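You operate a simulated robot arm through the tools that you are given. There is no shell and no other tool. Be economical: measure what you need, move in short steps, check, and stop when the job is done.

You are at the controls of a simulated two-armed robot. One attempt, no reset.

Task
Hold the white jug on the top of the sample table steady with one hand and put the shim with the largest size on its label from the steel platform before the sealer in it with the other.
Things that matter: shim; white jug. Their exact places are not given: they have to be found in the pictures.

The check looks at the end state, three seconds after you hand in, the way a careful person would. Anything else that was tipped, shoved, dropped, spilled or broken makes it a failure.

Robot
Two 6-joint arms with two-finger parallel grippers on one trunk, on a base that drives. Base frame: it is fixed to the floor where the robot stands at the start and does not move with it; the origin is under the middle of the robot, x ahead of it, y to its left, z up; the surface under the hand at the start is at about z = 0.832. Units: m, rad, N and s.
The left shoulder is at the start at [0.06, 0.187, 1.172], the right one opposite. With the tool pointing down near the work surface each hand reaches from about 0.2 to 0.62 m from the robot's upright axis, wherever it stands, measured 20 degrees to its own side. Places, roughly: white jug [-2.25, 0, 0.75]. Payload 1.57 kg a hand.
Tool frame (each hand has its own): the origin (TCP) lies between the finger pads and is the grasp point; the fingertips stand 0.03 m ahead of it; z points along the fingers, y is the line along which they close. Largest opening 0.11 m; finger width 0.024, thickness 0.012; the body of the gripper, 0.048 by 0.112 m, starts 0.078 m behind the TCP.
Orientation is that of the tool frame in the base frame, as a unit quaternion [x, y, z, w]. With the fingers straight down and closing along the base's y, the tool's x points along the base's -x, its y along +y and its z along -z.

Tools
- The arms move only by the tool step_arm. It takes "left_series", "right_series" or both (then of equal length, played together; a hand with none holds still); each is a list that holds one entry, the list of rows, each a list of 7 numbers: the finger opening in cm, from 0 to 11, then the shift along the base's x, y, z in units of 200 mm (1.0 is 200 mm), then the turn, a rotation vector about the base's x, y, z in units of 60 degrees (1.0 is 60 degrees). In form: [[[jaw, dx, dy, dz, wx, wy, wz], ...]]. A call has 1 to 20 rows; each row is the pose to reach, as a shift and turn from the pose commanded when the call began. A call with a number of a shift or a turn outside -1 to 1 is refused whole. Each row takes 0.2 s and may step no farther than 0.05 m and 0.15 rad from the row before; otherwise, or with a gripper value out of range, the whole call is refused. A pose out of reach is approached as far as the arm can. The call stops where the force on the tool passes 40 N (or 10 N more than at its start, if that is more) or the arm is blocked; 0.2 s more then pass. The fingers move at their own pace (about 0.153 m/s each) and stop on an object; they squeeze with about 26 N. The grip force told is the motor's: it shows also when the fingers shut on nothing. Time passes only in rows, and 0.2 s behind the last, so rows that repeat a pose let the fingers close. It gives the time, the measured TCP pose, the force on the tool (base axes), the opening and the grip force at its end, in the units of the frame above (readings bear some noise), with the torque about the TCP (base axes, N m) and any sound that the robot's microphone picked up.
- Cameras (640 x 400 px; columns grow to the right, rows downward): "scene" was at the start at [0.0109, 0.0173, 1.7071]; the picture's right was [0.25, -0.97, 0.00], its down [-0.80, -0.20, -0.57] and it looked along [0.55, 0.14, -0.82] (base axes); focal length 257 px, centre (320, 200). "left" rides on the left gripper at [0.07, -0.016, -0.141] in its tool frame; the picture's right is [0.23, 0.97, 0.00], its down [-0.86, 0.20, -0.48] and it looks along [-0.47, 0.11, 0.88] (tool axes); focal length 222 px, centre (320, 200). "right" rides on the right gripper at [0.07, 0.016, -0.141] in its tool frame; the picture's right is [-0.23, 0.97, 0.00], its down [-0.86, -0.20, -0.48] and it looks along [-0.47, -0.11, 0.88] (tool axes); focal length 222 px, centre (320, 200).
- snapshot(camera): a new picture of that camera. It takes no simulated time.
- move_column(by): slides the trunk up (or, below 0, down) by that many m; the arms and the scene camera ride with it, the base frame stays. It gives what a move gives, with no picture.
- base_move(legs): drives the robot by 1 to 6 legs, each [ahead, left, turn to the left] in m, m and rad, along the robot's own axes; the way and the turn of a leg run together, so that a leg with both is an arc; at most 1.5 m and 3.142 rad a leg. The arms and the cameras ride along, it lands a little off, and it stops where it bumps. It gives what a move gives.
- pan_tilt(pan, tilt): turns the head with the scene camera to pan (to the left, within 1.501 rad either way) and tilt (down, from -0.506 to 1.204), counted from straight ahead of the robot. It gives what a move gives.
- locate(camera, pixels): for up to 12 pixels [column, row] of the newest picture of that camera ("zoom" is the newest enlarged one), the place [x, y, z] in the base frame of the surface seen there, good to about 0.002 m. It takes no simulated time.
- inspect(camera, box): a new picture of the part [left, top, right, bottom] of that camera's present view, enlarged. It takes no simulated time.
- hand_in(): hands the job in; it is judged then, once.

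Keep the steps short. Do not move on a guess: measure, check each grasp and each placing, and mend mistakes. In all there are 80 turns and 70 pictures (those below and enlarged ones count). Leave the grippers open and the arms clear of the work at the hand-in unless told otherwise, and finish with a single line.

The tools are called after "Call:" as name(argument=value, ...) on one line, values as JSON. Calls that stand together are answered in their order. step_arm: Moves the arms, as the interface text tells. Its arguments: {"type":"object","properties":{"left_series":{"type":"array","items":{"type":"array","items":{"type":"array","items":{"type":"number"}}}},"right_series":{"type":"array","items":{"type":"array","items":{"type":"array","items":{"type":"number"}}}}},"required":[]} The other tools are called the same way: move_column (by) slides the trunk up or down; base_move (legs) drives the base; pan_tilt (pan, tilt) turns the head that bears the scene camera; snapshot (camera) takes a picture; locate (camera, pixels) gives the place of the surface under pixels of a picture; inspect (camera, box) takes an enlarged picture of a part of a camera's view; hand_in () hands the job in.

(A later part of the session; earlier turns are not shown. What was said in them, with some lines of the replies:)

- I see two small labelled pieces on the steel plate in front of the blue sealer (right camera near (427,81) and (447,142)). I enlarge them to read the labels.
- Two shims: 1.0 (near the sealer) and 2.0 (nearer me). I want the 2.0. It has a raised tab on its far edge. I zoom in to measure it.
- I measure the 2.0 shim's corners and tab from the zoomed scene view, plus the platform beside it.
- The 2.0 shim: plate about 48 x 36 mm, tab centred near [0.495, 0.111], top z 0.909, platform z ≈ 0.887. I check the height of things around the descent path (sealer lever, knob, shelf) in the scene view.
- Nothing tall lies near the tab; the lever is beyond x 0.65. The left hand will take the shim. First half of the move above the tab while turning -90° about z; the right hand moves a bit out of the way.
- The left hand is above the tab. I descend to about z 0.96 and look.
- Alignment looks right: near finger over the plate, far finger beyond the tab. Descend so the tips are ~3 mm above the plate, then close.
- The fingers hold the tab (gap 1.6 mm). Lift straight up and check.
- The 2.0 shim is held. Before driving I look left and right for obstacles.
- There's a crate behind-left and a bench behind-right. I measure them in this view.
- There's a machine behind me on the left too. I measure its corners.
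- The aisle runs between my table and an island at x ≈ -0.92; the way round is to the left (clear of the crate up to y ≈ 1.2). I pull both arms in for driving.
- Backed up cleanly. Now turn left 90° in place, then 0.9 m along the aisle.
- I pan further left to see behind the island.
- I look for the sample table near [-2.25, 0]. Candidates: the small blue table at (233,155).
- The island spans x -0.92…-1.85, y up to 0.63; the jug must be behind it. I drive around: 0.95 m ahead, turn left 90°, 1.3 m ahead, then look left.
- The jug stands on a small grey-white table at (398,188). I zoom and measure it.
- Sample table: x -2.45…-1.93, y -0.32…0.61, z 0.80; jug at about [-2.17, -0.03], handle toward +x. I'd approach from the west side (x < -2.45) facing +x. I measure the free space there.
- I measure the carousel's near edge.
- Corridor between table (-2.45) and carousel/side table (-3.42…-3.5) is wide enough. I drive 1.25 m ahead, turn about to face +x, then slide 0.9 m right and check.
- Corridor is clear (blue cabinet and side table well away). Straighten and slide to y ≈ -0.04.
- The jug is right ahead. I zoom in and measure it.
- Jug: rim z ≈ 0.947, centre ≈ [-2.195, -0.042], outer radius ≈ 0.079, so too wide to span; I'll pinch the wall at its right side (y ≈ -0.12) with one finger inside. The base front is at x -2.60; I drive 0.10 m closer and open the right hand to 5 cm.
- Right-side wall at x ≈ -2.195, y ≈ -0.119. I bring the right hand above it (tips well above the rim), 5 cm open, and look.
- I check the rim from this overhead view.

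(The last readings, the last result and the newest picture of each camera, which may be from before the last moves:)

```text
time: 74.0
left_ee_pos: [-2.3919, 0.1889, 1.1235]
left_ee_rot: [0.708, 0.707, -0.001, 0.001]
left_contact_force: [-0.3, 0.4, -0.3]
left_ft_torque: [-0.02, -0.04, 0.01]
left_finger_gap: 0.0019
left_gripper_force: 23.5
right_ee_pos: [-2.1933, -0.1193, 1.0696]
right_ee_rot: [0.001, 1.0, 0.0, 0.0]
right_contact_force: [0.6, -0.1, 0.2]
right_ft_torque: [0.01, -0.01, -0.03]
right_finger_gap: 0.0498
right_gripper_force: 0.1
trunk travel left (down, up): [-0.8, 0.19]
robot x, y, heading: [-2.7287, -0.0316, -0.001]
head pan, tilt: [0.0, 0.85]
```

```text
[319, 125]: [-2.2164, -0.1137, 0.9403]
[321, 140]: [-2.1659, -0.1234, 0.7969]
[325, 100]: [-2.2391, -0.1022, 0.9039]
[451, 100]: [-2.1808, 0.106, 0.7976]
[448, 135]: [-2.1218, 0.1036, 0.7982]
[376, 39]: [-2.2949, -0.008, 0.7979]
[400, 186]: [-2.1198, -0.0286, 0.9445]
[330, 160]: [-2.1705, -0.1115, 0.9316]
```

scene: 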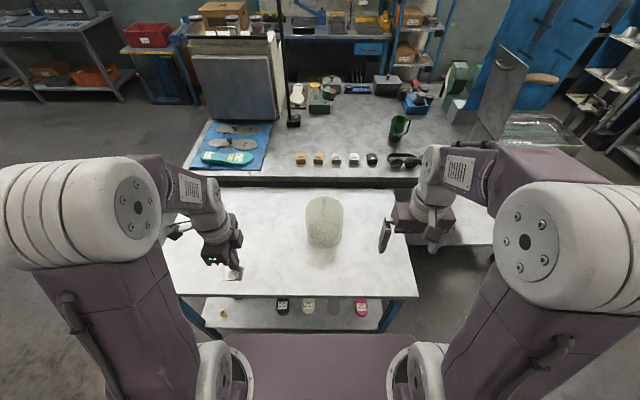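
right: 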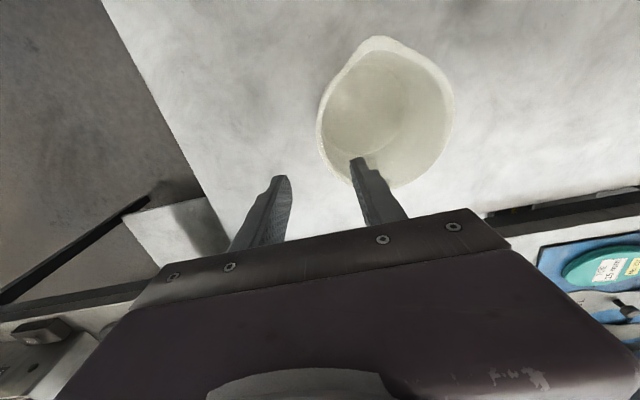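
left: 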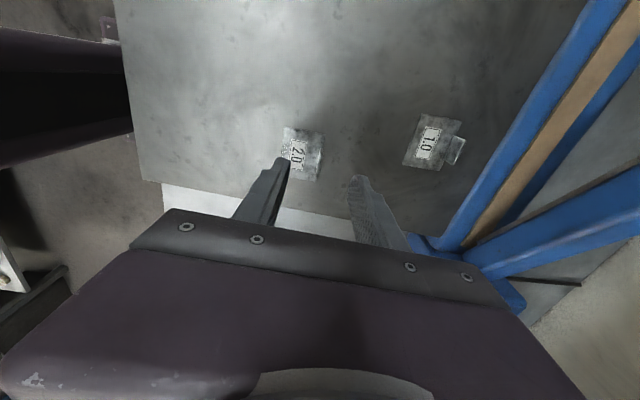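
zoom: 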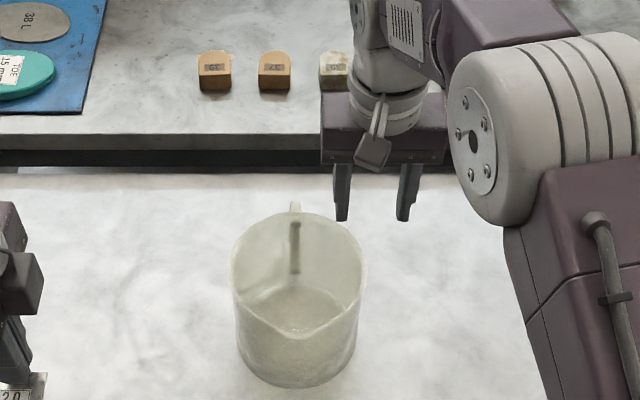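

Consistent: wall centre near y -0.118. Straight down so the fingertips straddle the wall about 3.5 cm below the rim.

Call:
step_arm(right_series=[[[5, 0, 0, -0.15, 0, 0, 0], [5, 0, 0, -0.3, 0, 0, 0], [5, 0, 0, -0.45, 0, 0, 0], [5, 0, 0, -0.58, 0, 0, 0], [5, 0, 0, -0.63, 0, 0, 0], [5, 0, 0, -0.63, 0, 0, 0]]])

Call:
inspect(camera="scene", box=[280, 170, 380, 270])

Call:
inspect(camera="right", box=[220, 20, 480, 230])

```text
time: 75.4
left_ee_pos: [-2.3923, 0.1894, 1.1227]
left_ee_rot: [0.708, 0.707, -0.001, 0.0]
left_contact_force: [0.1, 0.0, 0.0]
left_ft_torque: [-0.05, 0.0, 0.03]
left_finger_gap: 0.0015
left_gripper_force: 23.9
right_ee_pos: [-2.1924, -0.1173, 0.941]
right_ee_rot: [0.001, 1.0, 0.0, 0.0]
right_contact_force: [0.3, 0.0, 0.6]
right_ft_torque: [0.03, 0.02, -0.02]
right_finger_gap: 0.0498
right_gripper_force: 0.1
trunk travel left (down, up): [-0.8, 0.19]
robot x, y, heading: [-2.7301, -0.0312, 0.002]
head pan, tilt: [0.0, 0.85]
```

```text
4.00 times, centred on (330, 220) of scene
```

zoom: 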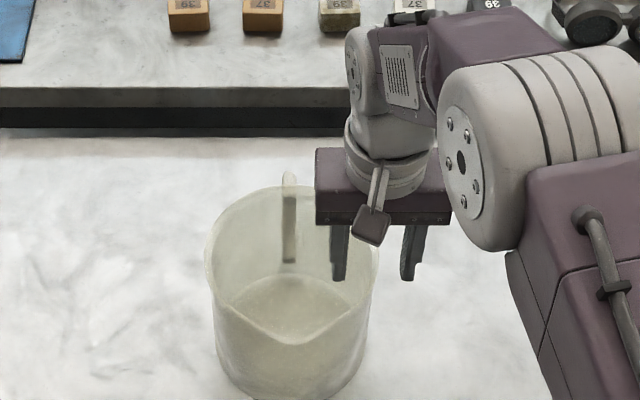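

```text
1.90 times, centred on (350, 125) of right
```

zoom: 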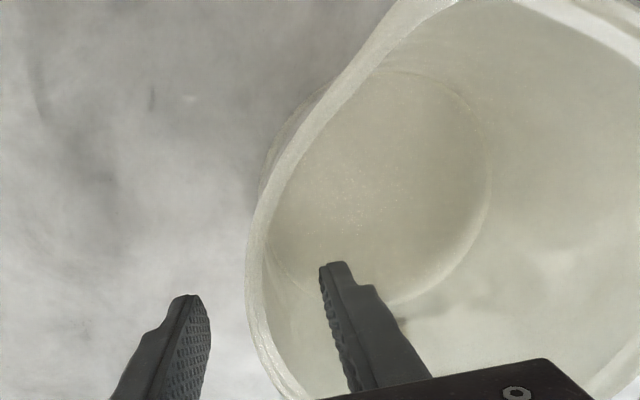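

One finger inside, one outside, the wall about midway. Close in two stages.

Call:
step_arm(right_series=[[[2.5, 0, 0, 0, 0, 0, 0], [1.5, 0, 0, 0, 0, 0, 0], [1.0, 0, 0, 0, 0, 0, 0], [0, 0, 0, 0, 0, 0, 0], [0, 0, 0, 0, 0, 0, 0], [0, 0, 0, 0, 0, 0, 0]]])

Call:
inspect(camera="scene", box=[280, 170, 380, 270])

Call:
inspect(camera="right", box=[220, 20, 480, 230])

```text
time: 76.8
left_ee_pos: [-2.3914, 0.1888, 1.1221]
left_ee_rot: [0.708, 0.706, -0.001, 0.001]
left_contact_force: [0.7, -1.2, -1.5]
left_ft_torque: [0.01, -0.01, 0.0]
left_finger_gap: 0.002
left_gripper_force: 23.7
right_ee_pos: [-2.1904, -0.1175, 0.942]
right_ee_rot: [0.001, 1.0, 0.0, 0.001]
right_contact_force: [-0.4, 0.3, 0.5]
right_ft_torque: [-0.02, -0.04, 0.07]
right_finger_gap: 0.0039
right_gripper_force: 24.3
trunk travel left (down, up): [-0.8, 0.19]
robot x, y, heading: [-2.727, -0.0336, -0.003]
head pan, tilt: [0.0, 0.85]
```

```text
4.00 times, centred on (330, 220) of scene
```

zoom: 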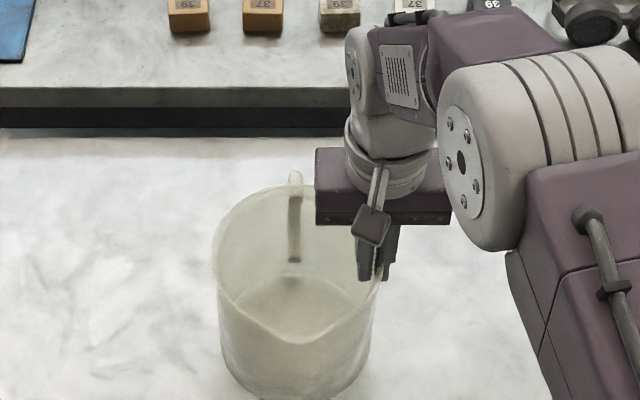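

```text
1.90 times, centred on (350, 125) of right
```

zoom: 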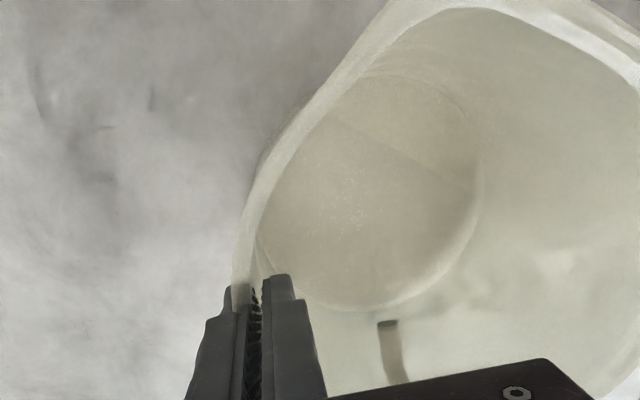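

The wall is pinched (gap 3.9 mm); the jug slid a few mm. I re-measure the rim and base to be sure it stands level and to place the shim.

Call:
snapshot(camera="scene")

Call:
inspect(camera="scene", box=[310, 200, 390, 280])

Call:
locate(camera="scene", pixels=[[334, 221], [334, 224], [336, 209], [345, 218], [339, 250], [341, 254], [350, 258], [362, 240]])

```text
33 pictures are left
```

scene: 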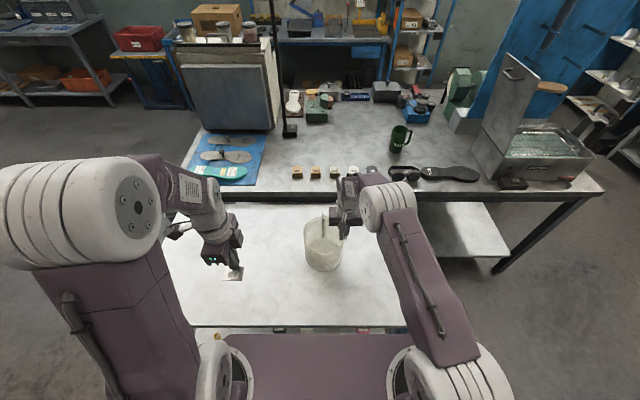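

```text
5.00 times, centred on (350, 240) of scene
```

zoom: 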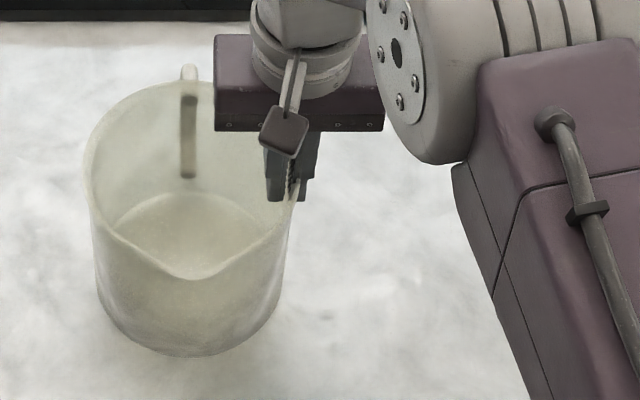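

```text
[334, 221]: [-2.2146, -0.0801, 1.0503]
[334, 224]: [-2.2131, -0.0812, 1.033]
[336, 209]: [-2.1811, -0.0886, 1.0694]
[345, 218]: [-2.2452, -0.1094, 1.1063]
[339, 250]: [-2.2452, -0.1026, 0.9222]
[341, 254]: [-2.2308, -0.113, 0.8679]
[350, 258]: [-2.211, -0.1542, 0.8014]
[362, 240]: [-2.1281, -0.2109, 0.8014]
```

Call:
locate(camera="zoom", pixels=[[88, 170], [94, 200], [120, 108], [150, 90], [195, 276], [270, 235], [190, 83], [200, 353], [150, 345], [195, 230], [216, 110], [235, 37]])

```text
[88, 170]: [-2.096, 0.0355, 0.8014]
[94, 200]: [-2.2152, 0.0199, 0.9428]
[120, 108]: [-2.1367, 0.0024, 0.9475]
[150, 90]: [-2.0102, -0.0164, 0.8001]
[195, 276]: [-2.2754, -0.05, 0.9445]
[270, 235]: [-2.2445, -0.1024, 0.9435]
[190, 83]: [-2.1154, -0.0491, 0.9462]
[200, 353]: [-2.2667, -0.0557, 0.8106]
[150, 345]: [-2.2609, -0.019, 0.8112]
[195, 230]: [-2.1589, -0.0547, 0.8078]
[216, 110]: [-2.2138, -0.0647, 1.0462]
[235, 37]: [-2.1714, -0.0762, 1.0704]
```

Jug stands level, centre now ≈ [-2.193, -0.048]. I bring the left hand with the shim first beside it at full height.

Call:
step_arm(left_series=[[[0, 0.16, -0.1, 0, 0, 0, 0], [0, 0.32, -0.2, 0, 0, 0, 0], [0, 0.48, -0.3, 0, 0, 0, 0], [0, 0.64, -0.4, 0, 0, 0, 0], [0, 0.8, -0.48, 0, 0, 0, 0], [0, 0.96, -0.545, 0, 0, 0, 0], [0, 0.96, -0.545, 0, 0, 0, 0]]])

Call:
inspect(camera="scene", box=[250, 150, 400, 290])

Call:
snapshot(camera="left")

```text
time: 78.4
left_ee_pos: [-2.1995, 0.0776, 1.123]
left_ee_rot: [0.708, 0.706, -0.001, 0.001]
left_contact_force: [0.5, 0.0, -0.3]
left_ft_torque: [-0.04, 0.02, 0.01]
left_finger_gap: 0.0017
left_gripper_force: 23.0
right_ee_pos: [-2.1913, -0.1177, 0.9422]
right_ee_rot: [0.001, 1.0, 0.0, 0.0]
right_contact_force: [0.7, -0.9, 1.5]
right_ft_torque: [0.05, 0.21, 0.01]
right_finger_gap: 0.0035
right_gripper_force: 24.3
trunk travel left (down, up): [-0.8, 0.19]
robot x, y, heading: [-2.7261, -0.0306, -0.002]
head pan, tilt: [0.0, 0.85]
```

```text
2.86 times, centred on (325, 220) of scene
```

zoom: 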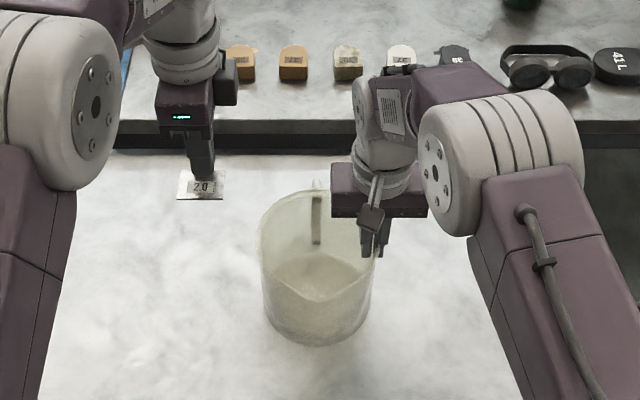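

```text
30 pictures are left
```

left: 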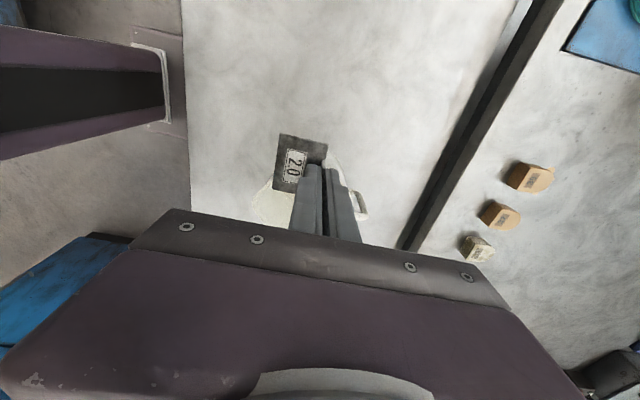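

I check how far the right wrist reaches to the left, since the left wrist will come near it.

Call:
inspect(camera="scene", box=[300, 160, 400, 250])

Call:
locate(camera="scene", pixels=[[376, 186], [375, 194], [376, 206], [366, 219], [384, 172], [402, 167], [316, 193], [322, 160], [328, 180], [333, 185]])

```text
4.44 times, centred on (350, 205) of scene
```

zoom: 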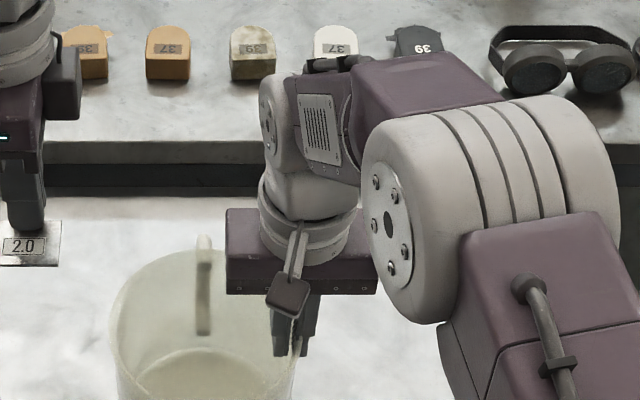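

```text
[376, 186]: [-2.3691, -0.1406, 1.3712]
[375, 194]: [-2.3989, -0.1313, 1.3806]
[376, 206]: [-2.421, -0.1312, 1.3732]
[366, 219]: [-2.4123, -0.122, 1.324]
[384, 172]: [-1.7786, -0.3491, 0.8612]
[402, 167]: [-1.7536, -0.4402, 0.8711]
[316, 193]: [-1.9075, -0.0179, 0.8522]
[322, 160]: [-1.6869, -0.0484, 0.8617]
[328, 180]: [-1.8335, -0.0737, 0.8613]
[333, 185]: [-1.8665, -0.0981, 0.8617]
```

There's a dark block on the -y side of the left gripper; I measure it and the right gripper's left edges.

Call:
locate(camera="zoom", pixels=[[77, 85], [75, 55], [60, 110], [42, 120], [40, 170], [52, 40], [265, 110], [262, 195], [230, 220], [230, 285], [300, 90], [265, 170]])

Call:
inspect(camera="scene", box=[280, 150, 340, 220])

```text
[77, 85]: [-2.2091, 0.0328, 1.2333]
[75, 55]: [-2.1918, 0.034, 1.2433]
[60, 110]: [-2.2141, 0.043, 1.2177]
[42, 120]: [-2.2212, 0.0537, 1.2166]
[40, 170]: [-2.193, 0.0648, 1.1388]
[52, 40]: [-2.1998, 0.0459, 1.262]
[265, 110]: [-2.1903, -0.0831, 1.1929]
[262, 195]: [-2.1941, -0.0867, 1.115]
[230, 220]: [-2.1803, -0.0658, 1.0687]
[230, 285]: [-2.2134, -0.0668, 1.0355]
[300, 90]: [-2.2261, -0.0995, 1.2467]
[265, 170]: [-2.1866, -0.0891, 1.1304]
```

```text
5.71 times, centred on (310, 185) of scene
```

zoom: 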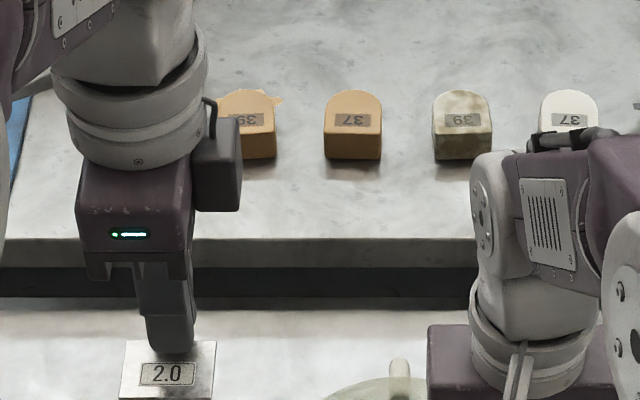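

The block reaches 45 mm toward -y, so I'll use y = -0.010 for the left hand (≈11 mm gap to the right gripper, and the plate still fits inside). Move above, then down to z 1.03 (shim just above the rim).

Call:
step_arm(left_series=[[[0, 0.06, -0.22, 0, 0, 0, 0], [0, 0.122, -0.438, 0, 0, 0, 0], [0, 0.122, -0.438, -0.15, 0, 0, 0], [0, 0.122, -0.438, -0.3, 0, 0, 0], [0, 0.122, -0.438, -0.45, 0, 0, 0], [0, 0.122, -0.438, -0.45, 0, 0, 0]]])

Call:
inspect(camera="scene", box=[290, 160, 380, 280])

Call:
snapshot(camera="left")

```text
time: 79.8
left_ee_pos: [-2.1767, -0.007, 1.0324]
left_ee_rot: [0.707, 0.707, -0.001, 0.001]
left_contact_force: [-0.1, -0.2, 0.6]
left_ft_torque: [0.03, -0.01, -0.03]
left_finger_gap: 0.0021
left_gripper_force: 23.7
right_ee_pos: [-2.1917, -0.1175, 0.9428]
right_ee_rot: [0.001, 1.0, 0.001, 0.0]
right_contact_force: [0.0, -0.1, 0.1]
right_ft_torque: [0.04, 0.01, -0.03]
right_finger_gap: 0.0035
right_gripper_force: 24.5
trunk travel left (down, up): [-0.8, 0.19]
robot x, y, heading: [-2.7268, -0.0327, 0.003]
head pan, tilt: [0.0, 0.85]
```

```text
3.33 times, centred on (335, 220) of scene
```

zoom: 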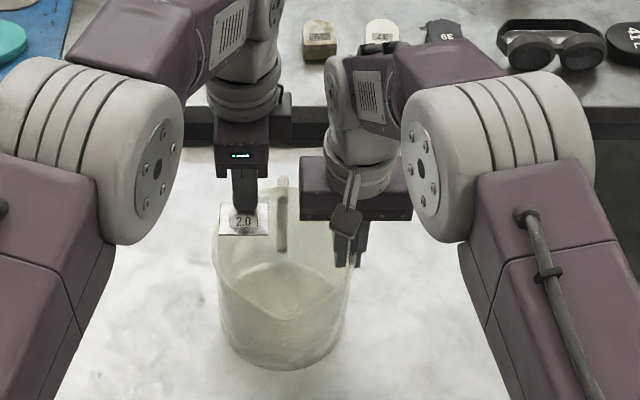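

```text
26 pictures are left
```

left: 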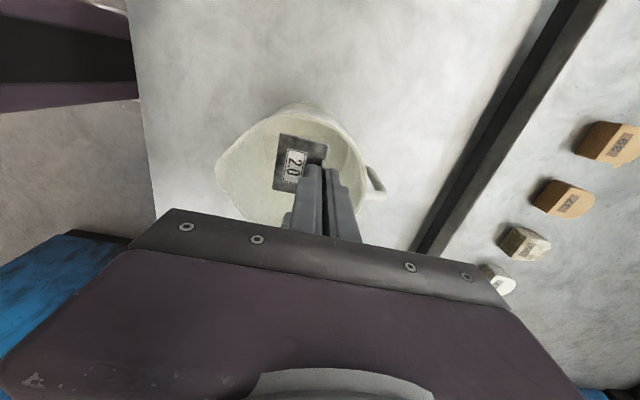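

The shim is over the opening with clearance on all sides. Lower it into the jug to z ≈ 0.935 and check.

Call:
step_arm(left_series=[[[0, 0, -0.01, -0.12, 0, 0, 0], [0, 0, -0.01, -0.24, 0, 0, 0], [0, 0, -0.01, -0.36, 0, 0, 0], [0, 0, -0.01, -0.485, 0, 0, 0], [0, 0, -0.01, -0.485, 0, 0, 0]]])

Call:
inspect(camera="scene", box=[290, 180, 380, 280])

Call:
inspect(camera="left", box=[180, 50, 440, 260])

```text
time: 81.0
left_ee_pos: [-2.176, -0.0095, 0.9352]
left_ee_rot: [0.708, 0.706, 0.0, 0.0]
left_contact_force: [-0.7, -0.1, 0.8]
left_ft_torque: [0.0, 0.01, -0.02]
left_finger_gap: 0.0017
left_gripper_force: 23.1
right_ee_pos: [-2.191, -0.1186, 0.9417]
right_ee_rot: [0.0, 1.0, 0.0, 0.001]
right_contact_force: [0.0, -0.1, 0.7]
right_ft_torque: [-0.03, 0.04, 0.07]
right_finger_gap: 0.0036
right_gripper_force: 24.3
trunk travel left (down, up): [-0.8, 0.19]
robot x, y, heading: [-2.7294, -0.0331, -0.001]
head pan, tilt: [0.0, 0.85]
```

```text
4.00 times, centred on (335, 230) of scene
```

zoom: 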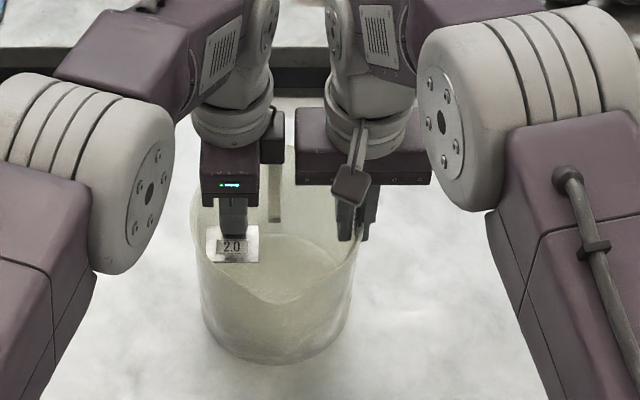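

```text
1.90 times, centred on (310, 155) of left
```

zoom: 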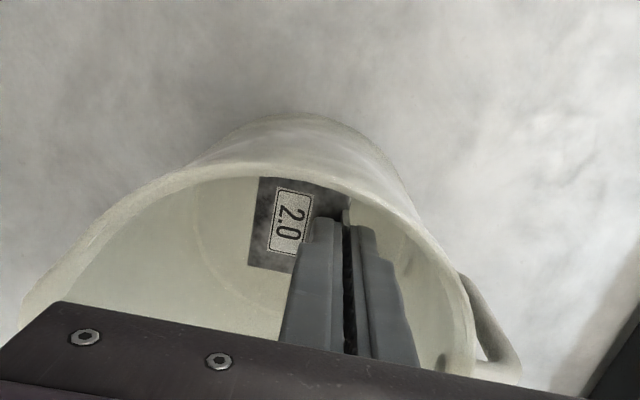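

Shim is inside the jug, no contact. Lower another 48 mm (the gripper body stays just above the rim).

Call:
step_arm(left_series=[[[0, 0, -0.01, -0.1, 0, 0, 0], [0, 0, -0.015, -0.18, 0, 0, 0], [0, 0, -0.015, -0.24, 0, 0, 0], [0, 0, -0.015, -0.24, 0, 0, 0]]])

Call:
inspect(camera="scene", box=[290, 180, 380, 280])

Call:
inspect(camera="left", box=[180, 50, 440, 260])

```text
time: 82.0
left_ee_pos: [-2.1752, -0.0139, 0.8865]
left_ee_rot: [0.708, 0.706, 0.0, 0.001]
left_contact_force: [-0.7, -0.5, 0.2]
left_ft_torque: [-0.02, 0.02, -0.01]
left_finger_gap: 0.002
left_gripper_force: 23.4
right_ee_pos: [-2.1913, -0.1184, 0.9406]
right_ee_rot: [0.001, 1.0, 0.0, -0.001]
right_contact_force: [-0.6, 0.3, 0.6]
right_ft_torque: [0.03, 0.04, 0.03]
right_finger_gap: 0.0035
right_gripper_force: 24.8
trunk travel left (down, up): [-0.8, 0.19]
robot x, y, heading: [-2.7238, -0.033, -0.001]
head pan, tilt: [0.0, 0.85]
```

```text
4.00 times, centred on (335, 230) of scene
```

zoom: 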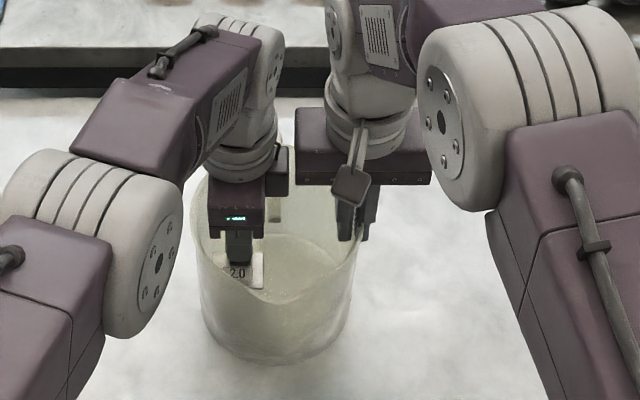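

```text
1.90 times, centred on (310, 155) of left
```

zoom: 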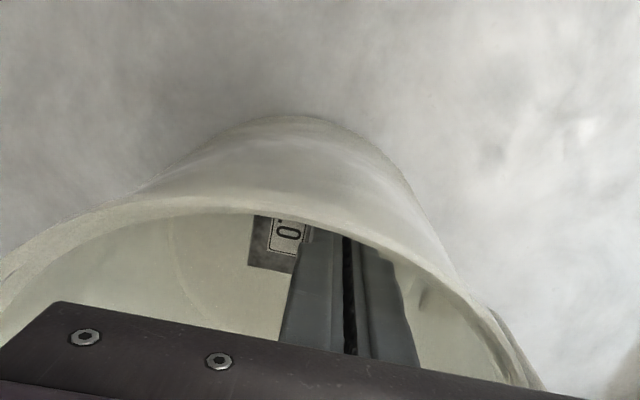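

Free of contact, jug still held steadily by the right hand. Open the left fingers to 2.5 cm to release the shim, then rise.

Call:
step_arm(left_series=[[[0, 0, 0, -0.03, 0, 0, 0], [2.5, 0, 0, -0.03, 0, 0, 0], [2.5, 0, 0, -0.03, 0, 0, 0], [2.5, 0, 0, -0.03, 0, 0, 0], [2.5, 0, 0, 0.1, 0, 0, 0], [2.5, 0, 0, 0.25, 0, 0, 0], [2.5, 0, 0, 0.4, 0, 0, 0], [2.5, 0, 0, 0.55, 0, 0, 0], [2.5, 0, 0, 0.75, 0, 0, 0], [2.5, 0, 0, 0.95, 0, 0, 0]]])

Call:
inspect(camera="scene", box=[290, 180, 380, 280])

```text
time: 84.2
left_ee_pos: [-2.1773, -0.0117, 1.0772]
left_ee_rot: [0.707, 0.707, -0.001, 0.001]
left_contact_force: [-0.5, 0.0, -0.2]
left_ft_torque: [0.03, 0.0, 0.0]
left_finger_gap: 0.0252
left_gripper_force: 0.0
right_ee_pos: [-2.1926, -0.1177, 0.9425]
right_ee_rot: [0.002, 1.0, 0.001, 0.0]
right_contact_force: [-1.0, 0.3, 0.9]
right_ft_torque: [0.06, 0.08, -0.04]
right_finger_gap: 0.0036
right_gripper_force: 24.7
trunk travel left (down, up): [-0.8, 0.19]
robot x, y, heading: [-2.7272, -0.0302, -0.0]
head pan, tilt: [0.0, 0.85]
```

```text
4.00 times, centred on (335, 230) of scene
```

zoom: 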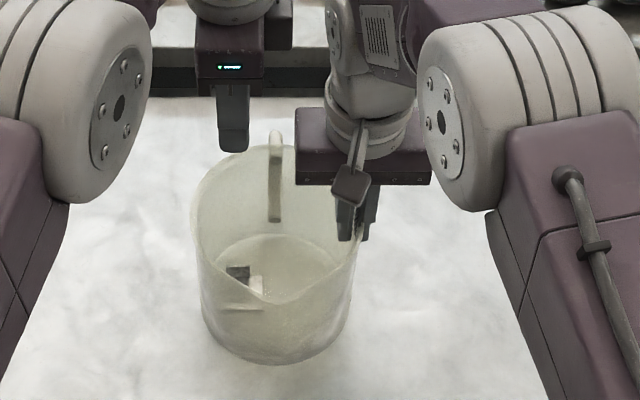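

The shim lies at the bottom of the jug. Left hand moves up and away to the left; then the right fingers open.

Call:
step_arm(left_series=[[[5, 0, 0.1, 0.05, 0, 0, 0], [5, -0.1, 0.3, 0.1, 0, 0, 0], [5, -0.25, 0.45, 0.15, 0, 0, 0], [8, -0.4, 0.6, 0.2, 0, 0, 0], [11, -0.55, 0.75, 0.2, 0, 0, 0], [11, -0.7, 0.9, 0.2, 0, 0, 0]]])

Call:
step_arm(right_series=[[[1.5, 0, 0, 0, 0, 0, 0], [4, 0, 0, 0, 0, 0, 0], [4.5, 0, 0, 0, 0, 0, 0], [4.5, 0, 0, 0, 0, 0, 0]]])

Call:
inspect(camera="right", box=[220, 20, 480, 230])

```text
time: 85.6
left_ee_pos: [-2.3153, 0.1703, 1.1193]
left_ee_rot: [0.708, 0.706, -0.001, 0.002]
left_contact_force: [0.3, 0.3, 0.7]
left_ft_torque: [0.01, 0.01, -0.01]
left_finger_gap: 0.1101
left_gripper_force: 0.2
right_ee_pos: [-2.1929, -0.1165, 0.9425]
right_ee_rot: [0.001, 1.0, -0.001, 0.0]
right_contact_force: [-0.2, 0.6, -0.2]
right_ft_torque: [0.09, 0.06, 0.03]
right_finger_gap: 0.0037
right_gripper_force: 24.5
trunk travel left (down, up): [-0.8, 0.19]
robot x, y, heading: [-2.7254, -0.0313, -0.002]
head pan, tilt: [0.0, 0.85]
```

```text
time: 86.6
left_ee_pos: [-2.3148, 0.1683, 1.1184]
left_ee_rot: [0.708, 0.706, -0.001, 0.0]
left_contact_force: [0.5, 0.5, 0.8]
left_ft_torque: [-0.01, 0.01, -0.02]
left_finger_gap: 0.1098
left_gripper_force: 0.1
right_ee_pos: [-2.1914, -0.1177, 0.9407]
right_ee_rot: [0.001, 1.0, 0.0, -0.001]
right_contact_force: [-0.4, -0.4, 0.1]
right_ft_torque: [0.0, 0.0, 0.02]
right_finger_gap: 0.0453
right_gripper_force: 0.0
trunk travel left (down, up): [-0.8, 0.19]
robot x, y, heading: [-2.7293, -0.0312, -0.003]
head pan, tilt: [0.0, 0.85]
```

```text
1.90 times, centred on (350, 125) of right
```

zoom: 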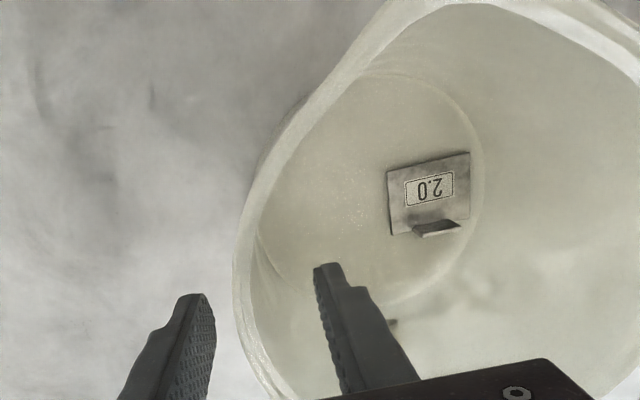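

The 2.0 shim lies flat in the jug and the right fingers are free of the wall. Lift the right hand straight up and away.

Call:
step_arm(right_series=[[[4.5, 0, 0, 0.15, 0, 0, 0], [4.5, 0, 0, 0.35, 0, 0, 0], [4.5, 0, 0, 0.55, 0, 0, 0], [4.5, 0, 0, 0.75, 0, 0, 0], [6, 0, -0.15, 0.9, 0, 0, 0], [8, -0.15, -0.3, 0.95, 0, 0, 0], [11, -0.3, -0.45, 1.0, 0, 0, 0], [11, -0.5, -0.55, 1.0, 0, 0, 0], [11, -0.7, -0.6, 1.0, 0, 0, 0], [11, -0.7, -0.6, 1.0, 0, 0, 0]]])

Call:
snapshot(camera="scene")

Call:
inspect(camera="scene", box=[280, 190, 370, 280])

```text
time: 88.8
left_ee_pos: [-2.3148, 0.1699, 1.1175]
left_ee_rot: [0.708, 0.706, 0.0, 0.0]
left_contact_force: [-0.5, -1.3, 0.4]
left_ft_torque: [-0.01, 0.0, 0.0]
left_finger_gap: 0.11
left_gripper_force: 0.1
right_ee_pos: [-2.3303, -0.2393, 1.1428]
right_ee_rot: [0.001, 1.0, 0.0, -0.001]
right_contact_force: [0.5, 0.4, 0.3]
right_ft_torque: [-0.01, -0.03, 0.02]
right_finger_gap: 0.1101
right_gripper_force: 0.0
trunk travel left (down, up): [-0.8, 0.19]
robot x, y, heading: [-2.7221, -0.0354, 0.001]
head pan, tilt: [0.0, 0.85]
```

```text
19 pictures are left
```

scene: 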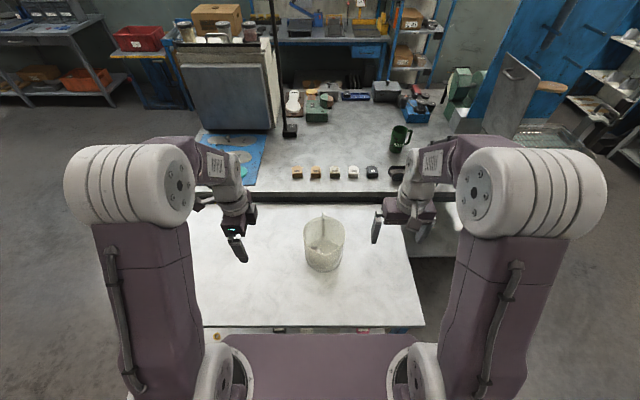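

```text
4.44 times, centred on (325, 235) of scene
```

zoom: 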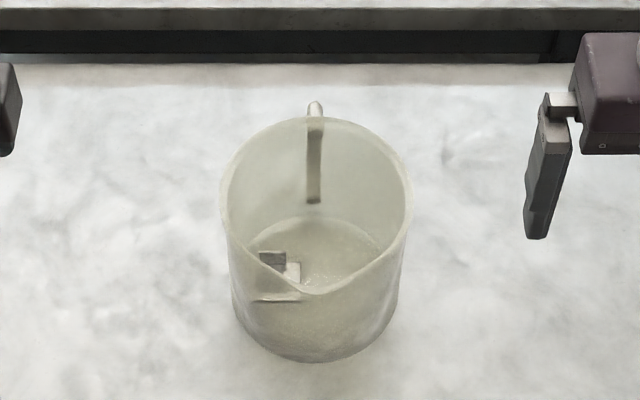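

The jug stands upright on the table with the 2.0 shim inside, both grippers are open, and the arms are clear of it. I hand in.

Call:
hand_in()

```text
The job is handed in.
```

The 2.0 shim, the larger of the two on the platform (the other is 1.0), is in the white jug; the right hand held the jug by its wall while the left put the shim in, the jug slid a few millimetres as it was gripped, and it now stands upright.
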